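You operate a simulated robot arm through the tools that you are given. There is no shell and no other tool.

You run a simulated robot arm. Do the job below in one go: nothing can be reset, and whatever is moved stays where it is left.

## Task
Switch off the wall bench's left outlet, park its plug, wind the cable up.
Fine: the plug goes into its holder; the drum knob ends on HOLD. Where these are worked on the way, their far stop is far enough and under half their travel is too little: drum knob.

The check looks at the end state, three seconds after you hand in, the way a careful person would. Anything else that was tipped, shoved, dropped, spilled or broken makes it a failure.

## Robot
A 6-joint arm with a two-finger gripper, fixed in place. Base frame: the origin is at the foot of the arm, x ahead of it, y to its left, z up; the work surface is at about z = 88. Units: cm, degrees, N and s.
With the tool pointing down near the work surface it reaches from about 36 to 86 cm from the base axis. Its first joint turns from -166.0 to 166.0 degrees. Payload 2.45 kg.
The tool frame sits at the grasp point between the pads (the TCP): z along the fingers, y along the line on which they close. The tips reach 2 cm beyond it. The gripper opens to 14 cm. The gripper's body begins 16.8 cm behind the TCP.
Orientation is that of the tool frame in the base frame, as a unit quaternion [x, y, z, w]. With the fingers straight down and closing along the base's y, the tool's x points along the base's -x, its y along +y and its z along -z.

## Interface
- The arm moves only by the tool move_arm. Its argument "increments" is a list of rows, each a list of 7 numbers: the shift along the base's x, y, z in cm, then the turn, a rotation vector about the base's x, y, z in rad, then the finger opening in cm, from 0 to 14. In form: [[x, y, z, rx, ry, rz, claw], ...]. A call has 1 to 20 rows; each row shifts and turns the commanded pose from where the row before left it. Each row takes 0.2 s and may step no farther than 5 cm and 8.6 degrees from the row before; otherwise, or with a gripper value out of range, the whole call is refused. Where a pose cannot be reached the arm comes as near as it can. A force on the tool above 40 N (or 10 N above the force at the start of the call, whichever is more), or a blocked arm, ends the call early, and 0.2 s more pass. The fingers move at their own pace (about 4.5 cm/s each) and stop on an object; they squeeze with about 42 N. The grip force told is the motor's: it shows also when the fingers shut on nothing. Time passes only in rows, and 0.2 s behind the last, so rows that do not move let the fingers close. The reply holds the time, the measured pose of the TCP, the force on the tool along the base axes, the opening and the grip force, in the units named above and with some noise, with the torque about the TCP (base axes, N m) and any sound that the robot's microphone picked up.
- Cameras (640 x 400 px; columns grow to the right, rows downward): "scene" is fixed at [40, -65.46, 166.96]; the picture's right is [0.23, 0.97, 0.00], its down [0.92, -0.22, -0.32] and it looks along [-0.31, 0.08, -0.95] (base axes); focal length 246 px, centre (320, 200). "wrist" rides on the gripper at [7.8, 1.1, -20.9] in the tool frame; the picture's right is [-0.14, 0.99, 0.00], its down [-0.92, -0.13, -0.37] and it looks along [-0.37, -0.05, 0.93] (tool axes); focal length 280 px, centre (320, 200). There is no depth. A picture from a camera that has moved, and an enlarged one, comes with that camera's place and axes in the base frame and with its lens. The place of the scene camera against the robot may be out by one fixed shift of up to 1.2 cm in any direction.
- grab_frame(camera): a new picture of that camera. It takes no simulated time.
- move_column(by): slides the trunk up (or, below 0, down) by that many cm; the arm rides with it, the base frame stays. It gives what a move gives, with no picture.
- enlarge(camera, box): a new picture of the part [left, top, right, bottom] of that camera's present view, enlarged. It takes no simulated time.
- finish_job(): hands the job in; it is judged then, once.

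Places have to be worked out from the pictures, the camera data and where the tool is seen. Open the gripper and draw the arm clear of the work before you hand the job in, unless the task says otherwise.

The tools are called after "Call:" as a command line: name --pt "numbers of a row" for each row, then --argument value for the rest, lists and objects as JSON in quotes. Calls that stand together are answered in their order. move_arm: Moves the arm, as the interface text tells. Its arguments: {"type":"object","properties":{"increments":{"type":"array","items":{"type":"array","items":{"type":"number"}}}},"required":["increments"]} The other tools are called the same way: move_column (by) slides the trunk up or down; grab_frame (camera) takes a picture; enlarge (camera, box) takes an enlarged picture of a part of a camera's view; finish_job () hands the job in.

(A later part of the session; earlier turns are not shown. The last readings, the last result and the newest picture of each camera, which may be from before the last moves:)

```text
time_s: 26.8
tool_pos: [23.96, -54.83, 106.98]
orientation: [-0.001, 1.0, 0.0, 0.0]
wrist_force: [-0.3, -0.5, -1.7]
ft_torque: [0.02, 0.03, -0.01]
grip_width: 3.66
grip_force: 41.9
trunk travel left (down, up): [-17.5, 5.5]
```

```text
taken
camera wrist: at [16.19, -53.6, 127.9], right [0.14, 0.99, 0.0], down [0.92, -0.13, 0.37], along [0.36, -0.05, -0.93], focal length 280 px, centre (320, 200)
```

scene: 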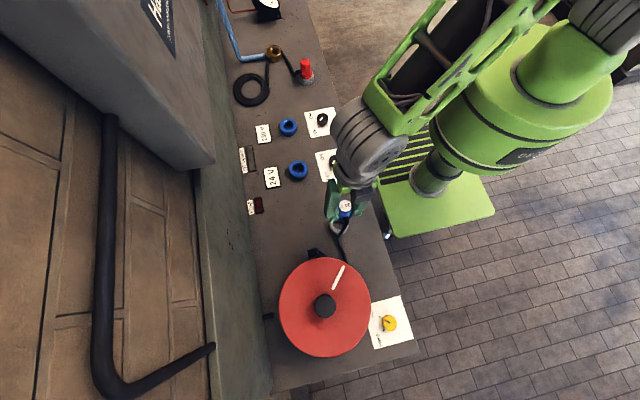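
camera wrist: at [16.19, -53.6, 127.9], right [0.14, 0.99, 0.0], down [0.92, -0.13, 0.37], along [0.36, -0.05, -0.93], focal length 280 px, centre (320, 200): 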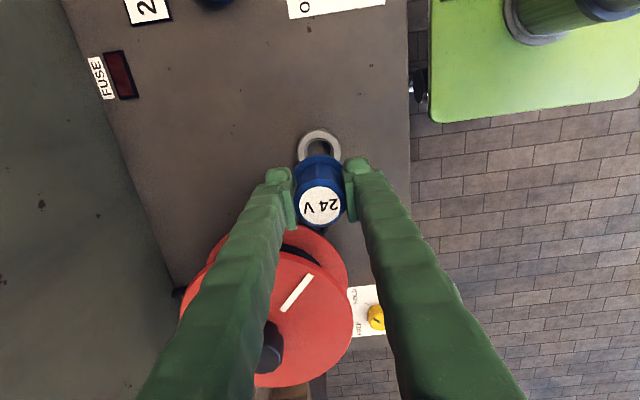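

The ring shows just above the plug in the wrist view, at roughly the expected place. I'll enlarge to get its centre.

Call:
enlarge --camera "wrist" --box '[270, 110, 370, 235]'

Call:
enlarge --camera "scene" --box '[290, 180, 390, 260]'

```text
3.20 times, centred on (320, 172) of wrist
camera zoom: at [16.19, -53.6, 127.9], right [0.14, 0.99, 0.0], down [0.92, -0.13, 0.37], along [0.36, -0.05, -0.93], focal length 897 px, centre (320, 288)
```

zoom: 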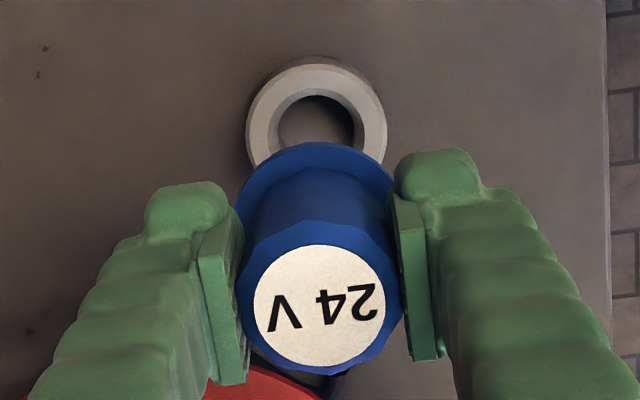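

```text
5.00 times, centred on (340, 220) of scene
camera zoom: at [40.0, -65.46, 166.96], right [0.23, 0.97, 0.0], down [0.92, -0.22, -0.32], along [-0.31, 0.08, -0.95], focal length 1230 px, centre (220, 100)
```

zoom: 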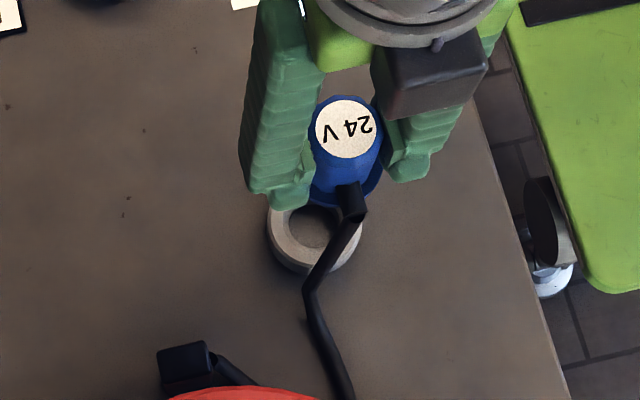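

Ring bore ≈3.3 cm, outer ≈5.8 cm. Comparing the plug top and the ring relative to the TCP, I need about +0.2 in x and -0.1 in y. I apply that and lower to z≈99 for another look.

Call:
move_arm --pt "0.2 -0.1 -1.5 0 0 0 2" --pt "0 0 -1.5 0 0 0 2" --pt "0 0 -1.5 0 0 0 2" --pt "0 0 -1.5 0 0 0 2" --pt "0 0 -1.0 0 0 0 2" --pt "0 0 -1.0 0 0 0 2"

Call:
enlarge --camera "wrist" --box '[270, 110, 370, 235]'

Call:
enlarge --camera "scene" --box '[300, 190, 380, 250]'

```text
time_s: 28.2
tool_pos: [24.05, -55.14, 99.1]
orientation: [0.0, 1.0, 0.0, 0.0]
wrist_force: [-0.3, 0.6, -2.0]
ft_torque: [0.01, -0.02, 0.03]
grip_width: 3.64
grip_force: 41.9
trunk travel left (down, up): [-17.5, 5.5]
```

```text
3.20 times, centred on (320, 172) of wrist
camera zoom: at [16.35, -53.91, 119.99], right [0.14, 0.99, 0.0], down [0.92, -0.13, 0.37], along [0.36, -0.05, -0.93], focal length 897 px, centre (320, 288)
```

zoom: 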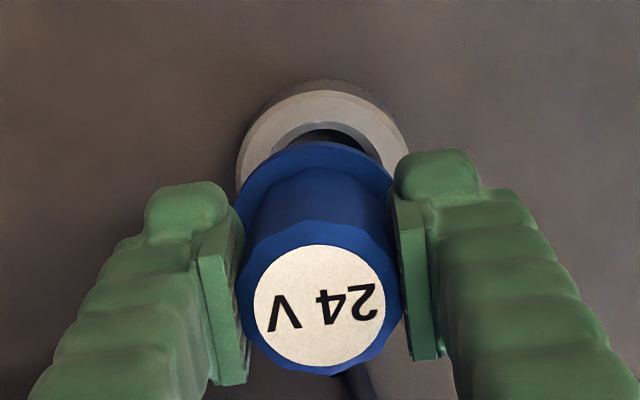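

```text
6.67 times, centred on (340, 220) of scene
camera zoom: at [40.0, -65.46, 166.96], right [0.23, 0.97, 0.0], down [0.92, -0.22, -0.32], along [-0.31, 0.08, -0.95], focal length 1639 px, centre (187, 67)
```

zoom: 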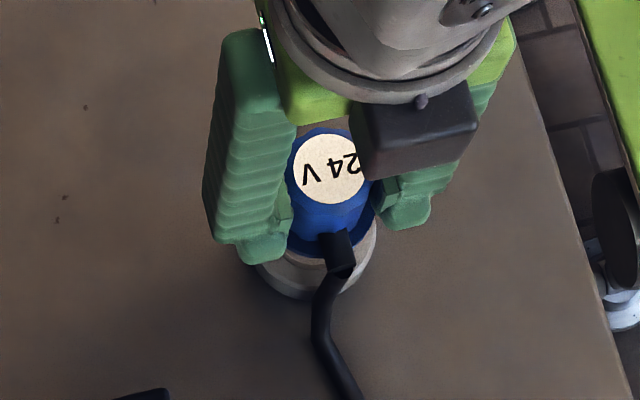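

The ring top is near z≈90 and the plug is nearly concentric. I add +0.15 in x and +0.05 in y and lower gently to z≈96, watching force.

Call:
move_arm --pt "0.15 0.05 -0.4 0 0 0 2" --pt "0 0 -0.4 0 0 0 2" --pt "0 0 -0.4 0 0 0 2" --pt "0 0 -0.4 0 0 0 2" --pt "0 0 -0.4 0 0 0 2" --pt "0 0 -0.4 0 0 0 2" --pt "0 0 -0.4 0 0 0 2"

Call:
enlarge --camera "wrist" --box '[270, 110, 370, 235]'

Call:
enlarge --camera "scene" --box '[300, 190, 380, 250]'

```text
time_s: 29.8
tool_pos: [24.37, -55.04, 96.28]
orientation: [0.0, 1.0, 0.0, 0.0]
wrist_force: [-0.7, 0.0, -1.5]
ft_torque: [-0.04, -0.01, 0.01]
grip_width: 3.64
grip_force: 42.1
trunk travel left (down, up): [-17.5, 5.5]
```

```text
3.20 times, centred on (320, 172) of wrist
camera zoom: at [16.51, -53.76, 117.14], right [0.14, 0.99, 0.0], down [0.92, -0.13, 0.37], along [0.37, -0.05, -0.93], focal length 897 px, centre (320, 288)
```

zoom: 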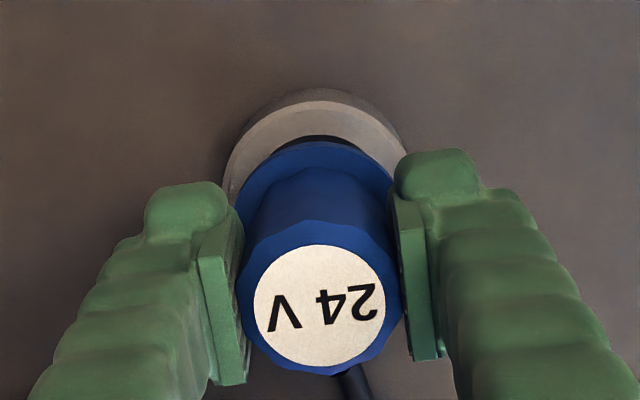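

```text
6.67 times, centred on (340, 220) of scene
camera zoom: at [40.0, -65.46, 166.96], right [0.23, 0.97, 0.0], down [0.92, -0.22, -0.32], along [-0.31, 0.08, -0.95], focal length 1639 px, centre (187, 67)
```

zoom: 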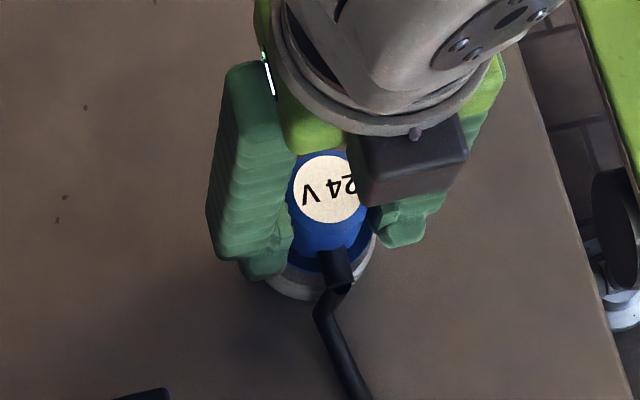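

Alignment in x looks right; the ring is about 0.1 cm toward -y of the plug. I correct that and keep lowering gently.

Call:
move_arm --pt "0 -0.1 -0.2 0 0 0 2" --pt "0 0 -0.3 0 0 0 2" --pt "0 0 -0.3 0 0 0 2" --pt "0 0 -0.3 0 0 0 2"

Call:
move_arm --pt "0 0 -0.25 0 0 0 2" --pt "0 0 -0.25 0 0 0 2"

Call:
move_arm --pt "0 0 -0.2 0 0 0 2" --pt "0 0 -0.2 0 0 0 2"

Call:
enlarge --camera "wrist" --box '[270, 110, 370, 235]'

Call:
enlarge --camera "scene" --box '[300, 190, 380, 250]'

```text
time_s: 30.8
tool_pos: [24.29, -55.14, 95.12]
orientation: [0.0, 1.0, 0.0, -0.001]
wrist_force: [0.0, 0.4, -1.4]
ft_torque: [-0.03, -0.02, 0.02]
grip_width: 3.65
grip_force: 41.7
trunk travel left (down, up): [-17.5, 5.5]
```

```text
time_s: 31.4
tool_pos: [24.35, -55.04, 94.68]
orientation: [0.0, 1.0, -0.001, -0.001]
wrist_force: [-0.1, 0.2, -2.0]
ft_torque: [0.03, 0.02, 0.0]
grip_width: 3.63
grip_force: 41.6
trunk travel left (down, up): [-17.5, 5.5]
```

```text
time_s: 32.0
tool_pos: [24.37, -55.11, 94.25]
orientation: [0.0, 1.0, -0.001, 0.0]
wrist_force: [-1.0, 1.2, -1.8]
ft_torque: [-0.02, 0.02, 0.0]
grip_width: 3.64
grip_force: 41.9
trunk travel left (down, up): [-17.5, 5.5]
```

```text
3.20 times, centred on (320, 172) of wrist
camera zoom: at [16.55, -53.86, 115.12], right [0.14, 0.99, 0.0], down [0.92, -0.13, 0.37], along [0.37, -0.05, -0.93], focal length 897 px, centre (320, 288)
```

zoom: 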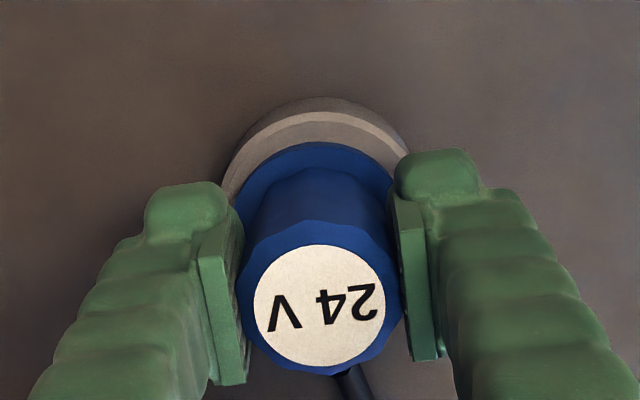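

```text
6.67 times, centred on (340, 220) of scene
camera zoom: at [40.0, -65.46, 166.96], right [0.23, 0.97, 0.0], down [0.92, -0.22, -0.32], along [-0.31, 0.08, -0.95], focal length 1639 px, centre (187, 67)
```

zoom: 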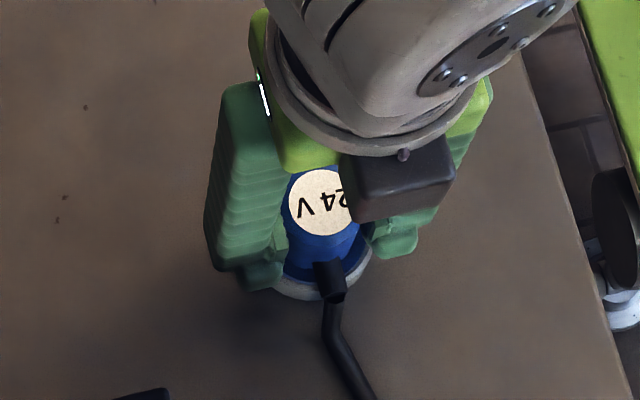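

Still no contact; the plug's tip seems to be entering the bore. I continue in small steps until the force shows it's seated.

Call:
move_arm --pt "0 0 -0.2 0 0 0 2" --pt "0 0 -0.15 0 0 0 2"

Call:
move_arm --pt "0 0 -0.15 0 0 0 2" --pt "0 0 -0.15 0 0 0 2"

Call:
move_arm --pt "0 0 -0.15 0 0 0 2" --pt "0 0 -0.15 0 0 0 2"

Call:
enlarge --camera "wrist" --box '[270, 110, 370, 235]'

Call:
enlarge --camera "scene" --box '[300, 190, 380, 250]'

```text
time_s: 32.6
tool_pos: [24.3, -55.1, 94.13]
orientation: [-0.001, 1.0, -0.002, 0.001]
wrist_force: [-0.9, 2.2, 23.0]
ft_torque: [0.37, 0.39, -0.02]
grip_width: 3.64
grip_force: 42.3
trunk travel left (down, up): [-17.5, 5.5]
```

```text
time_s: 33.2
tool_pos: [24.27, -55.14, 93.77]
orientation: [0.0, 1.0, -0.003, 0.001]
wrist_force: [0.1, -1.5, 36.1]
ft_torque: [0.19, 0.13, 0.0]
grip_width: 3.65
grip_force: 42.4
trunk travel left (down, up): [-17.5, 5.5]
```

```text
time_s: 33.8
tool_pos: [24.2, -55.15, 93.43]
orientation: [-0.001, 1.0, -0.002, 0.002]
wrist_force: [1.9, -4.7, 36.9]
ft_torque: [0.09, -0.03, 0.03]
grip_width: 3.65
grip_force: 42.1
trunk travel left (down, up): [-17.5, 5.5]
```

```text
3.20 times, centred on (320, 172) of wrist
camera zoom: at [16.51, -53.78, 114.35], right [0.14, 0.99, 0.0], down [0.92, -0.13, 0.37], along [0.37, -0.05, -0.93], focal length 897 px, centre (320, 288)
```

zoom: 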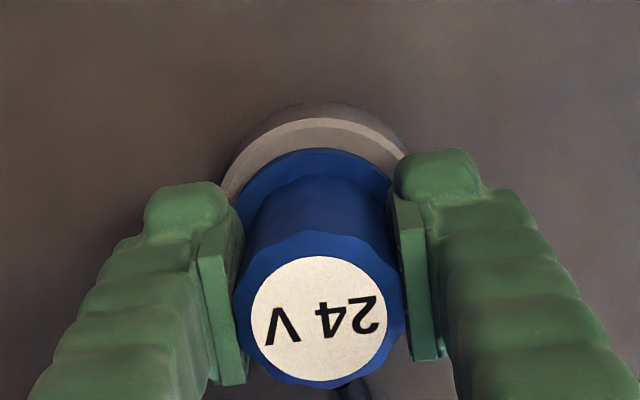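

```text
6.67 times, centred on (340, 220) of scene
camera zoom: at [40.0, -65.46, 166.96], right [0.23, 0.97, 0.0], down [0.92, -0.22, -0.32], along [-0.31, 0.08, -0.95], focal length 1639 px, centre (187, 67)
```

zoom: 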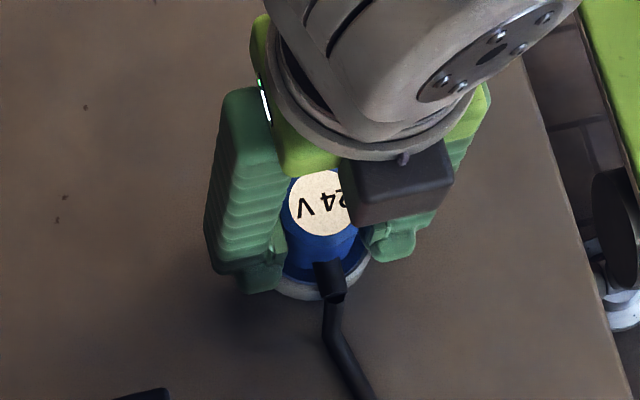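

Contact came at about the same TCP height as when it was seated in the socket (≈94.1), then the fingers slid down the plug at ~36 N, so it's against the bottom or collar. I'll release and lift to inspect whether it's really seated.

Call:
move_arm --pt "0 0 0.2 0 0 0 3.6" --pt "0 0 0 0 0 0 6" --pt "0 0 0 0 0 0 6" --pt "0 0 0 0 0 0 6"

Call:
move_arm --pt "0 0 2 0 0 0 6" --pt "0 0 3 0 0 0 6" --pt "0 0 3 0 0 0 6" --pt "-3 0 3 0 0 0 6" --pt "-4 0 0 0 0 0 6" --pt "-4 0 0 0 0 0 6"

Call:
grab_frame --camera "wrist"

Call:
enlarge --camera "scene" --box '[290, 180, 390, 260]'

```text
time_s: 34.8
tool_pos: [24.31, -55.06, 93.49]
orientation: [0.0, 1.0, 0.0, 0.0]
wrist_force: [-0.7, 0.9, 0.3]
ft_torque: [-0.03, -0.01, 0.0]
grip_width: 6.04
grip_force: 0.1
trunk travel left (down, up): [-17.5, 5.5]
```

```text
time_s: 36.2
tool_pos: [13.19, -55.16, 104.42]
orientation: [-0.001, 1.0, 0.0, 0.0]
wrist_force: [-0.2, 0.4, 0.0]
ft_torque: [0.04, -0.08, 0.0]
grip_width: 6.01
grip_force: 0.0
trunk travel left (down, up): [-17.5, 5.5]
```

```text
taken
camera wrist: at [5.45, -53.93, 125.44], right [0.14, 0.99, 0.0], down [0.92, -0.13, 0.37], along [0.37, -0.05, -0.93], focal length 280 px, centre (320, 200)
```

wrist: 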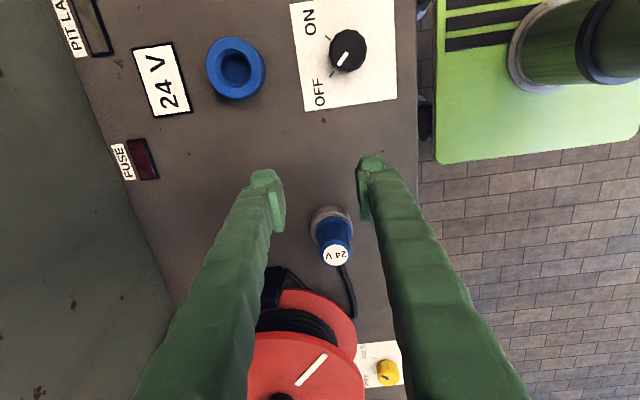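

```text
5.00 times, centred on (340, 220) of scene
camera zoom: at [40.0, -65.46, 166.96], right [0.23, 0.97, 0.0], down [0.92, -0.22, -0.32], along [-0.31, 0.08, -0.95], focal length 1230 px, centre (220, 100)
```

zoom: 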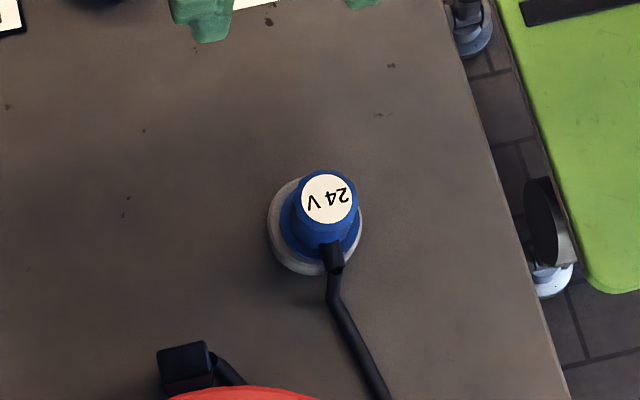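

The plug stands in the ring. I'll enlarge both views to compare collar and ring concentricity.

Call:
enlarge --camera "wrist" --box '[290, 190, 370, 280]'

Call:
enlarge --camera "scene" --box '[320, 200, 370, 240]'

Call:
enlarge --camera "scene" --box '[270, 230, 430, 360]'

```text
4.44 times, centred on (330, 235) of wrist
camera zoom: at [5.45, -53.93, 125.44], right [0.14, 0.99, 0.0], down [0.92, -0.13, 0.37], along [0.37, -0.05, -0.93], focal length 1246 px, centre (276, 44)
```

zoom: 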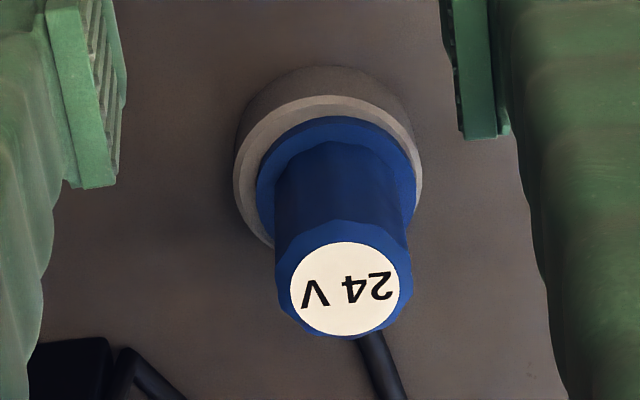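

```text
10.00 times, centred on (345, 220) of scene
camera zoom: at [40.0, -65.46, 166.96], right [0.23, 0.97, 0.0], down [0.92, -0.22, -0.32], along [-0.31, 0.08, -0.95], focal length 2459 px, centre (70, 0)
```

zoom: 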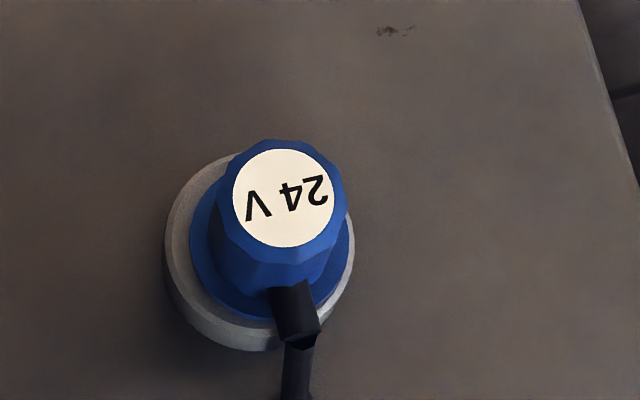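

```text
3.08 times, centred on (350, 295) of scene
camera zoom: at [40.0, -65.46, 166.96], right [0.23, 0.97, 0.0], down [0.92, -0.22, -0.32], along [-0.31, 0.08, -0.95], focal length 757 px, centre (228, -92)
```

zoom: 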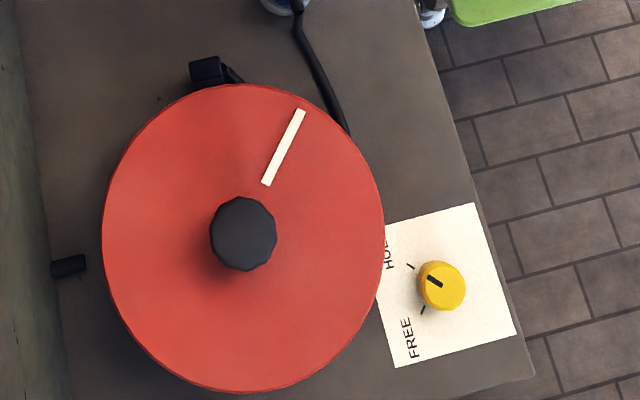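

The collar sits on the ring but looks about 0.25 cm off-centre toward +y, so I want to verify the seating. I'll re-grip, nudge it to centre, and press down to see whether it drops further or is solidly in the bore.

Call:
move_arm --pt "4 0.2 0 0 0 0 6" --pt "4 0.2 0 0 0 0 6" --pt "2.9 0.1 0 0 0 0 6" --pt "0 0 -3 0 0 0 6" --pt "0 0 -3 0 0 0 6" --pt "0 0 -2 0 0 0 6" --pt "0 0 -1.9 0 0 0 6"

Call:
enlarge --camera "wrist" --box '[260, 110, 380, 235]'

```text
time_s: 37.8
tool_pos: [24.24, -54.8, 94.5]
orientation: [-0.002, 1.0, 0.0, 0.0]
wrist_force: [0.4, -0.1, -1.0]
ft_torque: [0.05, -0.01, -0.01]
grip_width: 6.02
grip_force: 0.1
trunk travel left (down, up): [-17.5, 5.5]
```

```text
3.20 times, centred on (320, 172) of wrist
camera zoom: at [16.37, -53.55, 115.38], right [0.14, 0.99, 0.0], down [0.92, -0.13, 0.37], along [0.37, -0.05, -0.93], focal length 897 px, centre (320, 288)
```

zoom: 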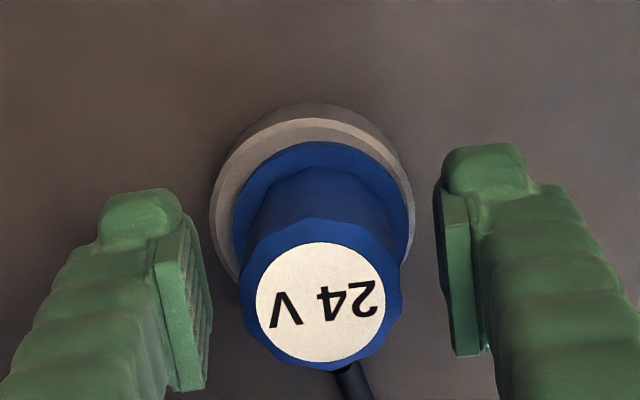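

The plug is about 0.35 cm to +y of the ring centre. I grip it and move -0.35 in y with little vertical load, then press down.

Call:
move_arm --pt "0 0 0 0 0 0 4" --pt "0 0 0 0 0 0 2" --pt "0 0 0 0 0 0 2" --pt "0 0 0 0 0 0 2" --pt "0 0 0 0 0 0 2"

Call:
move_arm --pt "0 -0.12 0 0 0 0 2" --pt "0 -0.12 0 0 0 0 2" --pt "0 -0.12 0 0 0 0 2"

Call:
enlarge --camera "wrist" --box '[260, 110, 380, 235]'

```text
time_s: 39.0
tool_pos: [24.15, -54.8, 94.48]
orientation: [0.0, 1.0, 0.0, -0.001]
wrist_force: [-0.3, -0.6, -1.5]
ft_torque: [-0.05, 0.07, 0.0]
grip_width: 3.63
grip_force: 42.1
trunk travel left (down, up): [-17.5, 5.5]
```

```text
time_s: 39.8
tool_pos: [24.21, -54.94, 94.5]
orientation: [-0.001, 1.0, 0.0, 0.0]
wrist_force: [-0.8, -0.4, -0.4]
ft_torque: [0.03, -0.01, 0.02]
grip_width: 3.66
grip_force: 42.0
trunk travel left (down, up): [-17.5, 5.5]
```

```text
3.20 times, centred on (320, 172) of wrist
camera zoom: at [16.42, -53.75, 115.39], right [0.14, 0.99, 0.0], down [0.92, -0.13, 0.37], along [0.36, -0.05, -0.93], focal length 897 px, centre (320, 288)
```

zoom: 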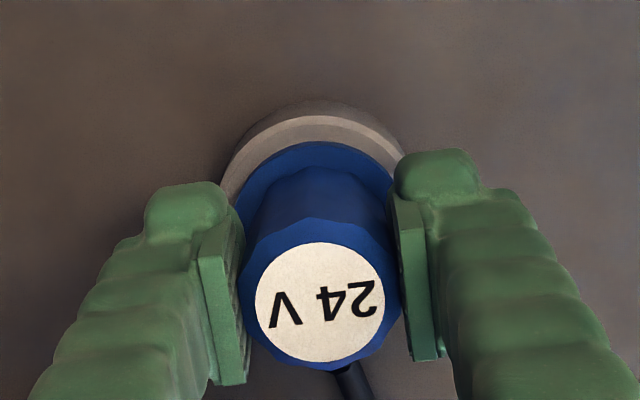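

The plug slid sideways with no resistance, so it may only be standing on the rim. I press down gently to see whether it drops in now that it's centred in y.

Call:
move_arm --pt "0 0 -0.1 0 0 0 2" --pt "0 0 -0.1 0 0 0 2"

Call:
move_arm --pt "0 0 -0.1 0 0 0 2" --pt "0 0 -0.1 0 0 0 2"

```text
time_s: 40.4
tool_pos: [24.26, -54.9, 94.52]
orientation: [-0.002, 1.0, -0.001, 0.001]
wrist_force: [0.0, 2.3, 15.0]
ft_torque: [0.28, 0.17, -0.04]
grip_width: 3.64
grip_force: 41.7
trunk travel left (down, up): [-17.5, 5.5]
```

```text
time_s: 41.0
tool_pos: [24.18, -54.98, 94.44]
orientation: [-0.001, 1.0, -0.003, 0.001]
wrist_force: [-1.2, 1.3, 36.7]
ft_torque: [0.13, 0.17, 0.04]
grip_width: 3.65
grip_force: 41.9
trunk travel left (down, up): [-17.5, 5.5]
```

First contact acts about 2.2 cm off-axis, which matches the wide collar resting on the ring top rather than a narrow tip on the rim. I'll test for side play: unload, then nudge -y in small steps and look for a wall.

Call:
move_arm --pt "0 0 0.2 0 0 0 2" --pt "0 0 0.2 0 0 0 2"

Call:
move_arm --pt "0 -0.15 0 0 0 0 2" --pt "0 -0.15 0 0 0 0 2"

Call:
move_arm --pt "0 -0.1 0 0 0 0 2" --pt "0 -0.1 0 0 0 0 2"

```text
time_s: 41.6
tool_pos: [24.18, -54.92, 94.42]
orientation: [-0.001, 1.0, 0.001, 0.001]
wrist_force: [0.9, -0.5, 5.7]
ft_torque: [-0.23, -0.22, 0.02]
grip_width: 3.65
grip_force: 42.3
trunk travel left (down, up): [-17.5, 5.5]
```

```text
time_s: 42.2
tool_pos: [24.02, -55.21, 94.4]
orientation: [0.0, 1.0, 0.0, 0.0]
wrist_force: [-1.0, 0.3, -0.2]
ft_torque: [0.04, 0.02, 0.0]
grip_width: 3.63
grip_force: 42.1
trunk travel left (down, up): [-17.5, 5.5]
```

```text
time_s: 42.8
tool_pos: [24.08, -55.26, 94.56]
orientation: [0.0, 1.0, 0.002, 0.0]
wrist_force: [-2.8, 8.9, -1.8]
ft_torque: [0.37, 0.12, -0.02]
grip_width: 3.63
grip_force: 41.9
trunk travel left (down, up): [-17.5, 5.5]
```

A side force of 9 N now appears, acting about 4.2 cm below the TCP, at the bore level: the plug's pin is inside the ring with its collar on top, so it's parked. I centre it, release and lift away.

Call:
move_arm --pt "0 0.2 -0.05 0 0 0 2" --pt "0 0.1 -0.05 0 0 0 3.6" --pt "0 0 0 0 0 0 4" --pt "0 0 0 0 0 0 6" --pt "0 0 0 0 0 0 6" --pt "0 0 3 0 0 0 6" --pt "0 0 4 0 0 0 6" --pt "0 0 4 0 0 0 6" --pt "0 0 4 0 0 0 6"

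Call:
grab_frame --camera "wrist"

Call:
grab_frame --camera "scene"

```text
time_s: 44.8
tool_pos: [24.07, -55.16, 109.41]
orientation: [-0.001, 1.0, -0.001, 0.0]
wrist_force: [-0.6, 0.6, 0.2]
ft_torque: [-0.05, -0.03, 0.01]
grip_width: 6.05
grip_force: 0.1
trunk travel left (down, up): [-17.5, 5.5]
```

```text
taken
camera wrist: at [16.4, -53.89, 130.33], right [0.14, 0.99, 0.0], down [0.92, -0.13, 0.37], along [0.37, -0.05, -0.93], focal length 280 px, centre (320, 200)
```

wrist: 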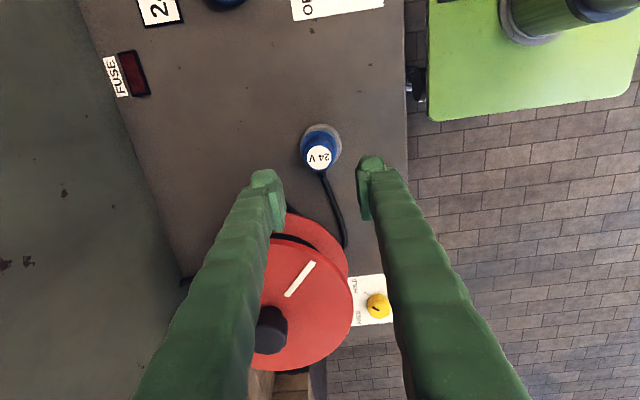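

```text
taken
```

scene: 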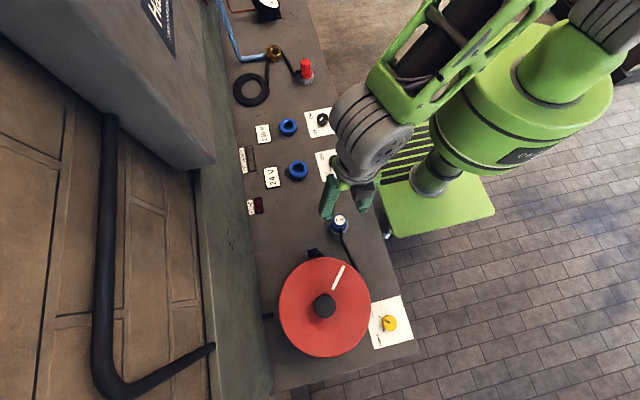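

The plug is parked. Next is the drum knob near (53.7, -48.7), which must go counter-clockwise from HOLD to FREE; I move over it high, with -45° yaw.

Call:
move_arm --pt "4.2 1.2 0 0 0 -0.11 6" --pt "4.2 1.2 0 0 0 -0.11 6" --pt "4.2 1.2 0 0 0 -0.11 6" --pt "4.2 1.2 0 0 0 -0.11 6" --pt "4.2 1.0 0 0 0 -0.11 6" --pt "4.2 0.7 0 0 0 -0.11 6" --pt "4.2 0 0 0 0 -0.11 6"

Call:
grab_frame --camera "wrist"

Call:
grab_frame --camera "scene"

```text
time_s: 46.4
tool_pos: [53.66, -48.72, 109.44]
orientation: [0.375, 0.927, -0.001, 0.0]
wrist_force: [1.1, -0.7, 0.5]
ft_torque: [-0.03, 0.03, 0.0]
grip_width: 6.01
grip_force: 0.0
trunk travel left (down, up): [-17.5, 5.5]
```

```text
taken
camera wrist: at [48.81, -42.28, 130.36], right [0.79, 0.62, 0.0], down [0.57, -0.73, 0.37], along [0.23, -0.29, -0.93], focal length 280 px, centre (320, 200)
```

wrist: 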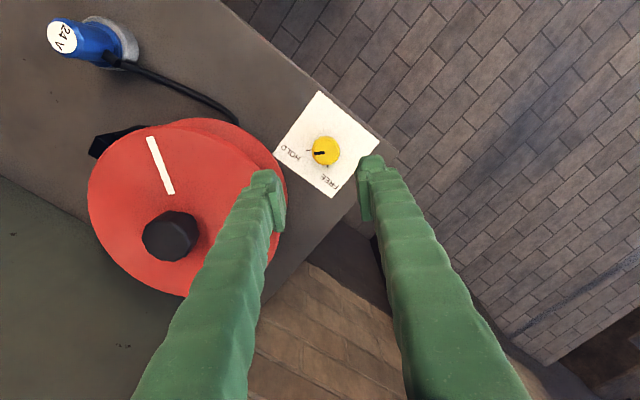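

```text
taken
```

scene: 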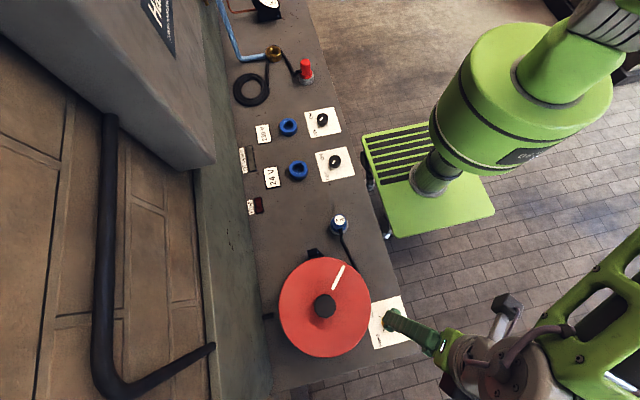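

I enlarge the knob to centre precisely.

Call:
enlarge --camera "wrist" --box '[265, 85, 385, 205]'

Call:
enlarge --camera "wrist" --box '[40, 0, 300, 180]'

```text
3.33 times, centred on (325, 145) of wrist
camera zoom: at [48.81, -42.28, 130.36], right [0.79, 0.62, 0.0], down [0.57, -0.73, 0.37], along [0.23, -0.29, -0.93], focal length 935 px, centre (303, 383)
```

zoom: 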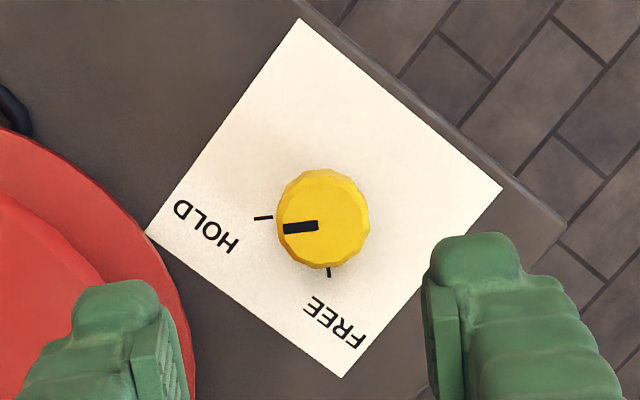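

```text
2.22 times, centred on (170, 90) of wrist
camera zoom: at [48.81, -42.28, 130.36], right [0.79, 0.62, 0.0], down [0.57, -0.73, 0.37], along [0.23, -0.29, -0.93], focal length 623 px, centre (653, 444)
```

zoom: 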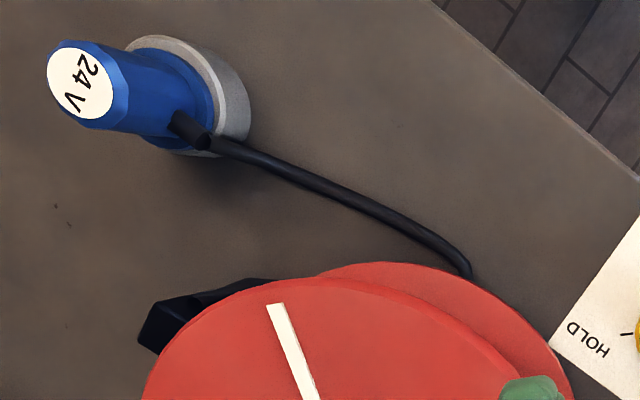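

The knob lies about 0.8 cm to the picture's right of the TCP axis. I shift by (0.75, 0.38), descend to z≈95 and check again.

Call:
move_arm --pt "0.75 0.38 -3 0 0 0 7" --pt "0 0 -4 0 0 0 7" --pt "0 0 -4 0 0 0 7" --pt "0 0 -3 0 0 0 7"

Call:
enlarge --camera "wrist" --box '[240, 105, 400, 235]'

Call:
grab_frame --camera "scene"

```text
time_s: 47.4
tool_pos: [54.42, -48.37, 95.38]
orientation: [0.376, 0.927, 0.001, 0.0]
wrist_force: [1.4, -0.4, 0.5]
ft_torque: [-0.01, 0.0, 0.0]
grip_width: 7.01
grip_force: 0.0
trunk travel left (down, up): [-17.5, 5.5]
```

```text
3.08 times, centred on (320, 170) of wrist
camera zoom: at [49.58, -42.01, 116.29], right [0.79, 0.62, 0.0], down [0.57, -0.73, 0.37], along [0.23, -0.29, -0.93], focal length 863 px, centre (320, 292)
```

zoom: 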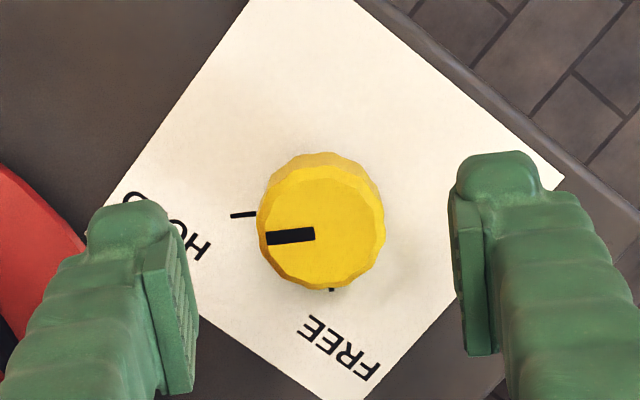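

```text
taken
```

scene: 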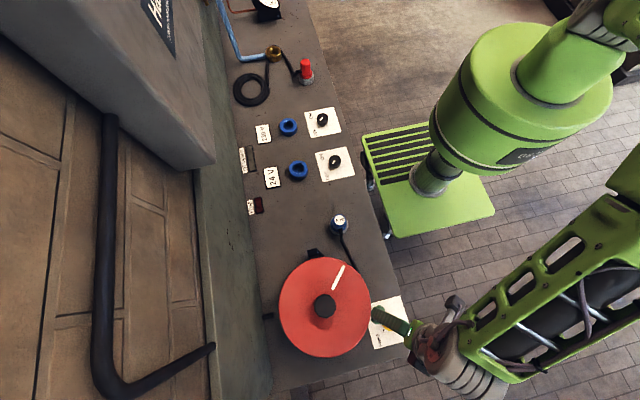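

The knob is now centred, with its top near z≈91. I descend to z≈91 and close on it.

Call:
move_arm --pt "0 0 -2 0 0 0 7" --pt "0 0 -1.2 0 0 0 7" --pt "0 0 -1.1 0 0 0 7" --pt "0 0 0 0 0 0 5" --pt "0 0 0 0 0 0 3.3" --pt "0 0 0 0 0 0 3.3" --pt "0 0 0 0 0 0 3.3" --pt "0 0 0 0 0 0 3.3"

Call:
grab_frame --camera "wrist"

```text
time_s: 49.2
tool_pos: [54.27, -48.29, 91.0]
orientation: [0.375, 0.927, 0.001, -0.001]
wrist_force: [-5.4, -5.8, -0.3]
ft_torque: [-0.12, 0.08, 0.01]
grip_width: 3.87
grip_force: 45.4
trunk travel left (down, up): [-17.5, 5.5]
```

```text
taken
camera wrist: at [49.52, -41.94, 111.98], right [0.79, 0.62, 0.0], down [0.57, -0.73, 0.37], along [0.23, -0.29, -0.93], focal length 280 px, centre (320, 200)
```

wrist: 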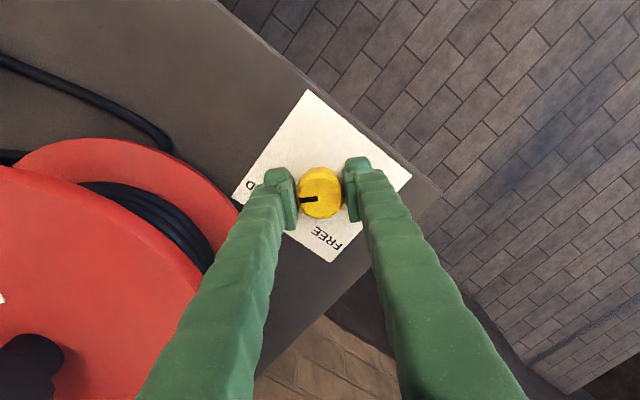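

Gripped at 3.87 cm. I turn counter-clockwise 45°, then check.

Call:
move_arm --pt "-0.06 -0.06 0 0 0 0.13 3.3" --pt "0 0 0 0 0 0.13 3.3" --pt "0 0 0 0 0 0.13 3.3" --pt "0 0 0 0 0 0.13 3.3" --pt "0 0 0 0 0 0.13 3.3" --pt "0 0 0 0 0 0.13 3.3"

Call:
move_arm --pt "0 0 0 0 0 0.13 3.3" --pt "0 0 0 0 0 0.13 3.3" --pt "0 0 0 0 0 0.13 3.3" --pt "0 0 0 0 0 0.13 3.3" --pt "0 0 0 0 0 0.13 3.3"

Call:
grab_frame --camera "wrist"

Call:
grab_frame --camera "scene"

```text
time_s: 50.6
tool_pos: [54.27, -48.53, 91.03]
orientation: [-0.006, 1.0, 0.0, 0.0]
wrist_force: [-5.0, -12.9, -12.4]
ft_torque: [-0.17, 0.24, -0.01]
grip_width: 3.87
grip_force: 44.8
trunk travel left (down, up): [-17.5, 5.5]
```

```text
time_s: 51.8
tool_pos: [54.32, -48.67, 91.08]
orientation: [-0.325, 0.946, 0.001, 0.0]
wrist_force: [-5.6, -21.6, -15.0]
ft_torque: [-0.28, 0.08, -0.06]
grip_width: 3.86
grip_force: 45.3
trunk travel left (down, up): [-17.5, 5.5]
```

```text
taken
camera wrist: at [47.53, -52.45, 111.98], right [-0.5, 0.86, 0.0], down [0.8, 0.47, 0.37], along [0.32, 0.19, -0.93], focal length 280 px, centre (320, 200)
```

wrist: 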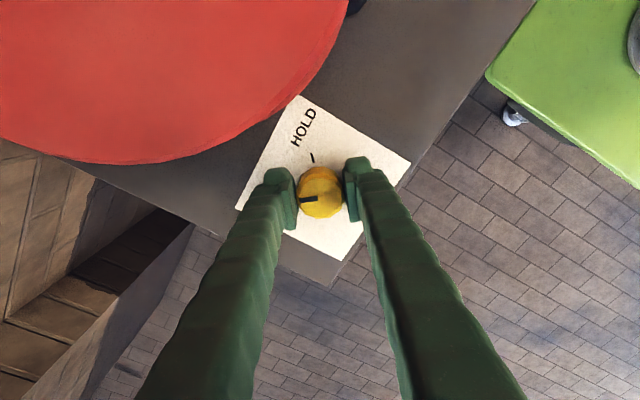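

```text
taken
```

scene: 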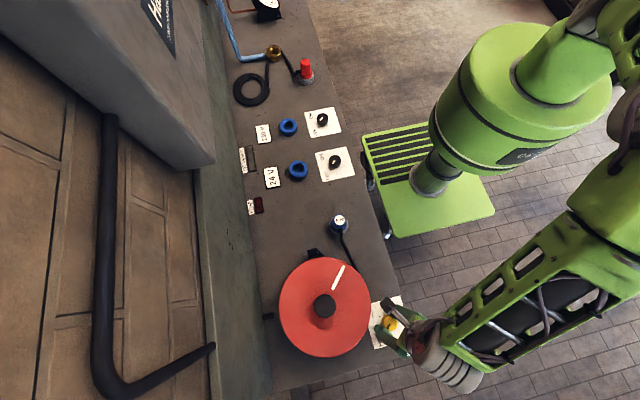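

About 82° done with a side force of ~22 N; I ease the tool toward -y and finish to the stop.

Call:
move_arm --pt "0 -0.12 0 0 0 0.06 3.3" --pt "0 0 0 0 0 0.06 3.3"

Call:
move_arm --pt "0 0 0 0 0 0.06 3.3" --pt "0 0 0 0 0 0.06 3.3"

Call:
enlarge --camera "wrist" --box '[220, 90, 420, 250]'

```text
time_s: 52.4
tool_pos: [54.27, -48.65, 91.04]
orientation: [-0.382, 0.924, 0.0, 0.001]
wrist_force: [-2.1, -18.6, -10.8]
ft_torque: [-0.2, 0.16, -0.01]
grip_width: 3.85
grip_force: 44.9
trunk travel left (down, up): [-17.5, 5.5]
```

```text
time_s: 53.0
tool_pos: [54.35, -48.58, 91.01]
orientation: [-0.436, 0.9, 0.001, 0.001]
wrist_force: [7.5, -12.9, -9.4]
ft_torque: [0.01, -0.24, -0.32]
grip_width: 3.87
grip_force: 45.0
trunk travel left (down, up): [-17.5, 5.5]
```

```text
2.50 times, centred on (320, 170) of wrist
camera zoom: at [48.81, -53.86, 112.0], right [-0.69, 0.72, 0.0], down [0.67, 0.64, 0.37], along [0.27, 0.26, -0.93], focal length 701 px, centre (320, 275)
```

zoom: 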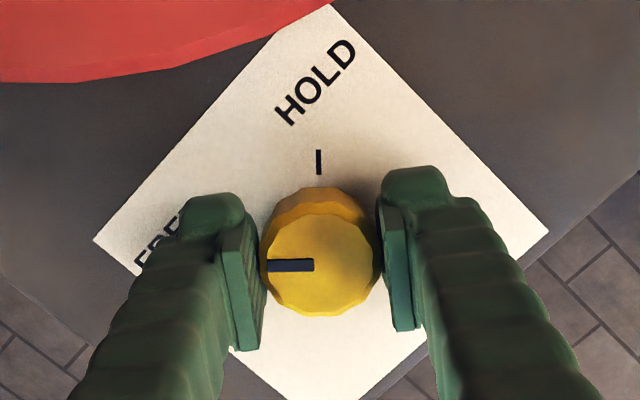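

The z-torque of -0.32 N m shows the FREE stop is reached. I release, lift, and look at the drum.

Call:
move_arm --pt "0 0 0 0 0 0 6.5" --pt "0 0 0 0 0 0 6.5" --pt "0 0 0 0 0 0 6.5" --pt "0 0 3 0 0 0 6.5" --pt "0 0 4 0 0 0 6.5" --pt "0 0 4 0 0 0 6.5" --pt "0 0 4 0 0 0 6.5" --pt "0 0 4 0 0 0 6.5"

Call:
grab_frame --camera "wrist"

Call:
grab_frame --camera "scene"

Call:
enlarge --camera "scene" --box '[260, 190, 430, 370]'

```text
time_s: 54.8
tool_pos: [54.18, -48.1, 110.1]
orientation: [-0.435, 0.9, 0.0, 0.0]
wrist_force: [0.1, 0.7, -0.3]
ft_torque: [-0.03, 0.01, 0.03]
grip_width: 6.51
grip_force: 0.1
trunk travel left (down, up): [-17.5, 5.5]
```

```text
taken
camera wrist: at [48.46, -53.45, 130.98], right [-0.69, 0.72, 0.0], down [0.67, 0.64, 0.37], along [0.27, 0.26, -0.93], focal length 280 px, centre (320, 200)
```

wrist: 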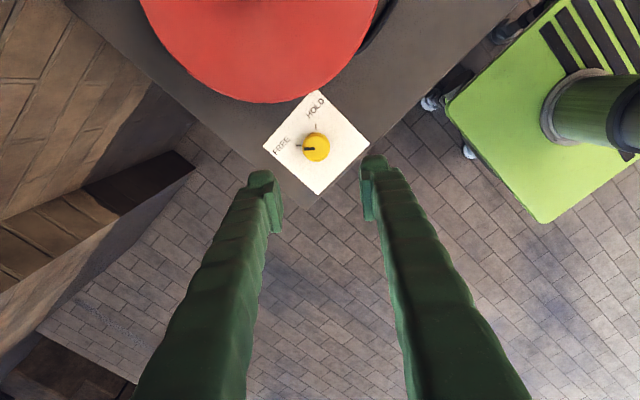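

```text
taken
```

scene: 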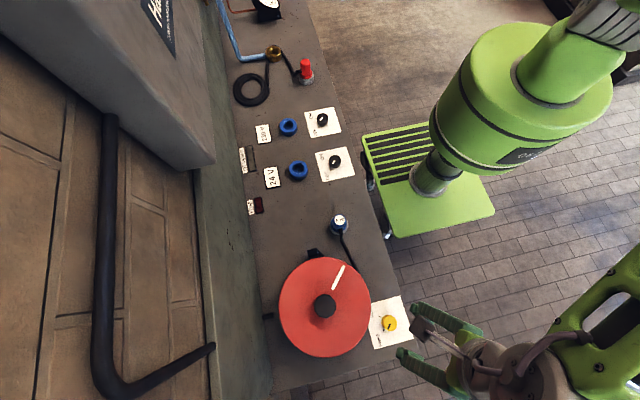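

```text
2.22 times, centred on (345, 280) of scene
camera zoom: at [40.0, -65.46, 166.96], right [0.23, 0.97, 0.0], down [0.92, -0.22, -0.32], along [-0.31, 0.08, -0.95], focal length 546 px, centre (264, 22)
```

zoom: 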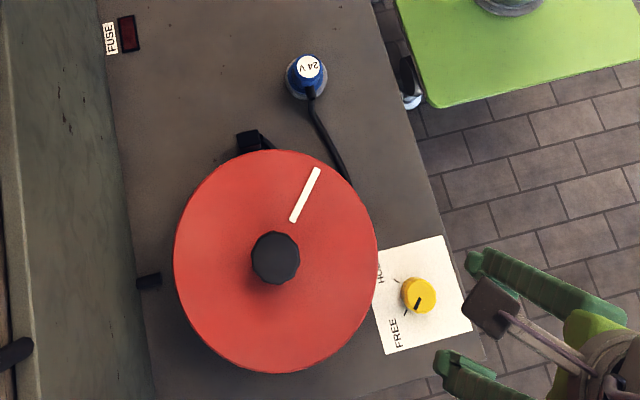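

The knob now points to FREE and the drum hasn't moved by itself, so it must be turned by its hub knob near (44.8, -64.9). I move above it at z≈116 with yaw back to 0.

Call:
move_arm --pt "-1.3 -2.4 1.0 0 0 -0.13 9" --pt "-1.3 -2.4 1.0 0 0 -0.13 9" --pt "-1.3 -2.4 1.0 0 0 -0.13 9" --pt "-1.3 -2.4 1.0 0 0 -0.13 9" --pt "-1.4 -2.4 1.0 0 0 -0.13 9" --pt "-1.4 -2.4 1.0 0 0 -0.13 9" --pt "-1.4 -2.4 0 0 0 -0.12 9"

Call:
grab_frame --camera "wrist"

Call:
grab_frame --camera "scene"

```text
time_s: 56.4
tool_pos: [44.71, -65.31, 116.36]
orientation: [-0.001, 1.0, -0.001, 0.0]
wrist_force: [-0.1, -0.5, -0.5]
ft_torque: [0.02, -0.02, 0.05]
grip_width: 9.0
grip_force: 0.1
trunk travel left (down, up): [-17.5, 5.5]
```

```text
taken
camera wrist: at [37.0, -64.16, 137.27], right [0.14, 0.99, 0.0], down [0.92, -0.13, 0.37], along [0.36, -0.05, -0.93], focal length 280 px, centre (320, 200)
```

wrist: 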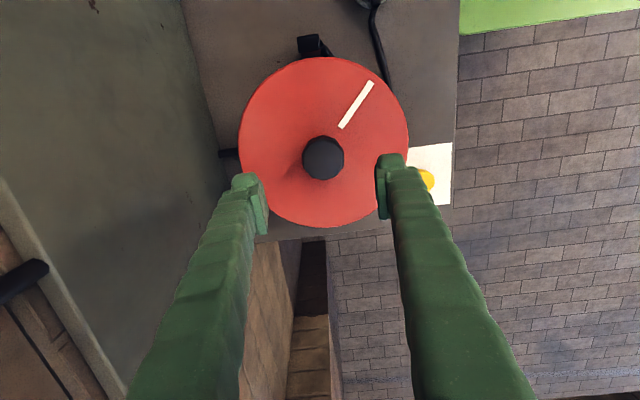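

```text
taken
```

scene: 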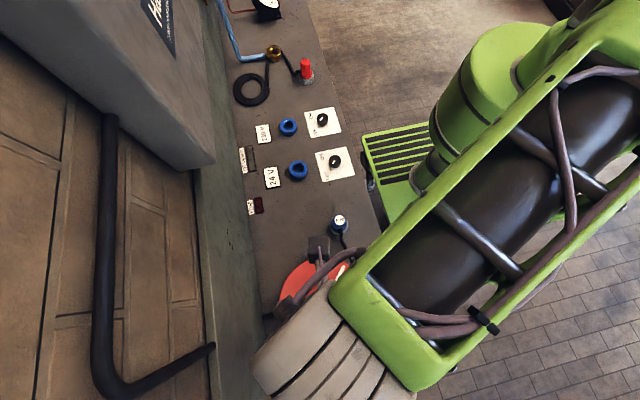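

The hub is nearly under the TCP. I enlarge it to centre precisely and see its profile.

Call:
enlarge --camera "wrist" --box '[230, 50, 420, 240]'

Call:
enlarge --camera "wrist" --box '[280, 0, 420, 100]'

```text
2.11 times, centred on (325, 145) of wrist
camera zoom: at [37.0, -64.16, 137.27], right [0.14, 0.99, 0.0], down [0.92, -0.13, 0.37], along [0.36, -0.05, -0.93], focal length 590 px, centre (310, 316)
```

zoom: 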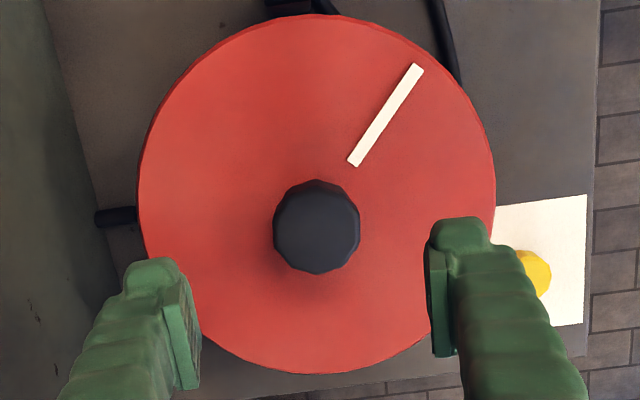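

```text
4.00 times, centred on (350, 50) of wrist
camera zoom: at [37.0, -64.16, 137.27], right [0.14, 0.99, 0.0], down [0.92, -0.13, 0.37], along [0.36, -0.05, -0.93], focal length 1122 px, centre (200, 800)
```

zoom: 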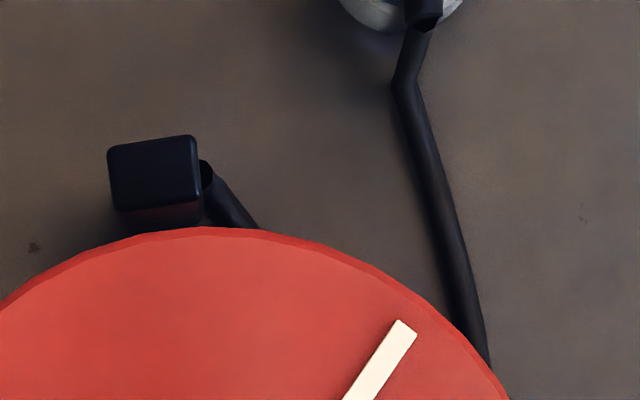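

Cable leaves the fairlead toward +y on the drum's -x side, so counter-clockwise (+z) should wind it in. The hub is 5.3 cm across and I need about (+0.2, +0.4); I go down to z≈106 and re-check.

Call:
move_arm --pt "0.2 0.43 -3.5 0 0 0 9" --pt "0 0 -3.5 0 0 0 9" --pt "0 0 -3.3 0 0 0 9"

Call:
enlarge --camera "wrist" --box '[220, 90, 420, 270]'

```text
time_s: 57.2
tool_pos: [45.07, -64.82, 105.76]
orientation: [-0.001, 1.0, 0.0, 0.0]
wrist_force: [-0.2, 0.3, -0.1]
ft_torque: [0.02, 0.02, 0.0]
grip_width: 9.0
grip_force: 0.0
trunk travel left (down, up): [-17.5, 5.5]
```

```text
2.22 times, centred on (320, 180) of wrist
camera zoom: at [37.24, -63.64, 126.75], right [0.14, 0.99, 0.0], down [0.92, -0.13, 0.37], along [0.36, -0.05, -0.93], focal length 623 px, centre (320, 244)
```

zoom: 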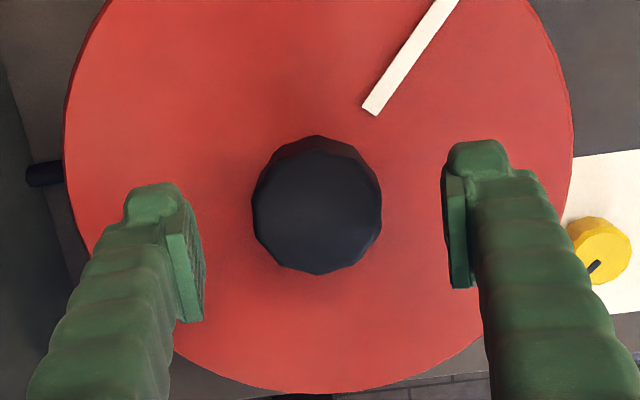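

Fingers clear the hub on both sides. I rotate to yaw -90° here; this both sets the start angle for a counter-clockwise turn and lets the picture's horizontal axis measure the hub's x.

Call:
move_arm --pt "0 0 0 0 0 -0.143 9" --pt "0 0 0 0 0 -0.143 9" --pt "0 0 0 0 0 -0.143 9" --pt "0 0 0 0 0 -0.143 9" --pt "0 0 0 0 0 -0.143 9" --pt "0 0 0 0 0 -0.143 9" --pt "0 0 0 0 0 -0.143 9" --pt "0 0 0 0 0 -0.143 9" --pt "0 0 0 0 0 -0.143 9" --pt "0 0 0 0 0 -0.143 9" --pt "0 0 0 0 0 -0.141 9"

Call:
enlarge --camera "wrist" --box '[220, 90, 420, 270]'

Call:
grab_frame --camera "wrist"

```text
time_s: 59.6
tool_pos: [45.12, -64.83, 105.76]
orientation: [0.707, 0.707, 0.0, 0.0]
wrist_force: [-0.1, -0.1, 0.0]
ft_torque: [0.01, 0.03, -0.02]
grip_width: 8.99
grip_force: 0.1
trunk travel left (down, up): [-17.5, 5.5]
```

```text
2.22 times, centred on (320, 180) of wrist
camera zoom: at [46.2, -56.87, 126.78], right [0.99, -0.14, 0.0], down [-0.13, -0.92, 0.37], along [-0.05, -0.36, -0.93], focal length 623 px, centre (320, 244)
```

zoom: 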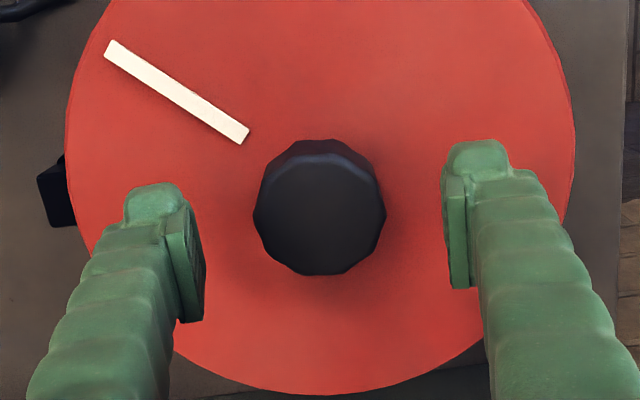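

```text
taken
camera wrist: at [46.2, -56.87, 126.78], right [0.99, -0.14, 0.0], down [-0.13, -0.92, 0.37], along [-0.05, -0.36, -0.93], focal length 280 px, centre (320, 200)
```

wrist: 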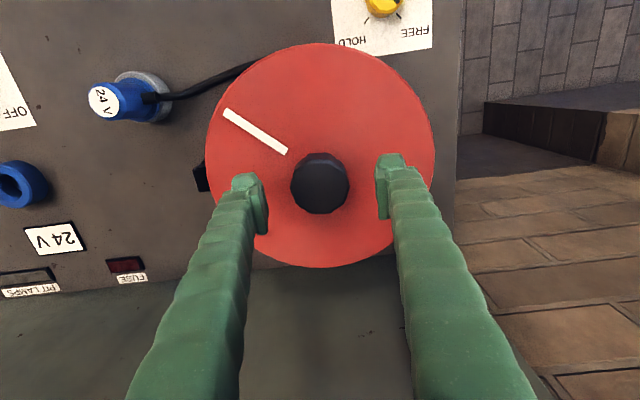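

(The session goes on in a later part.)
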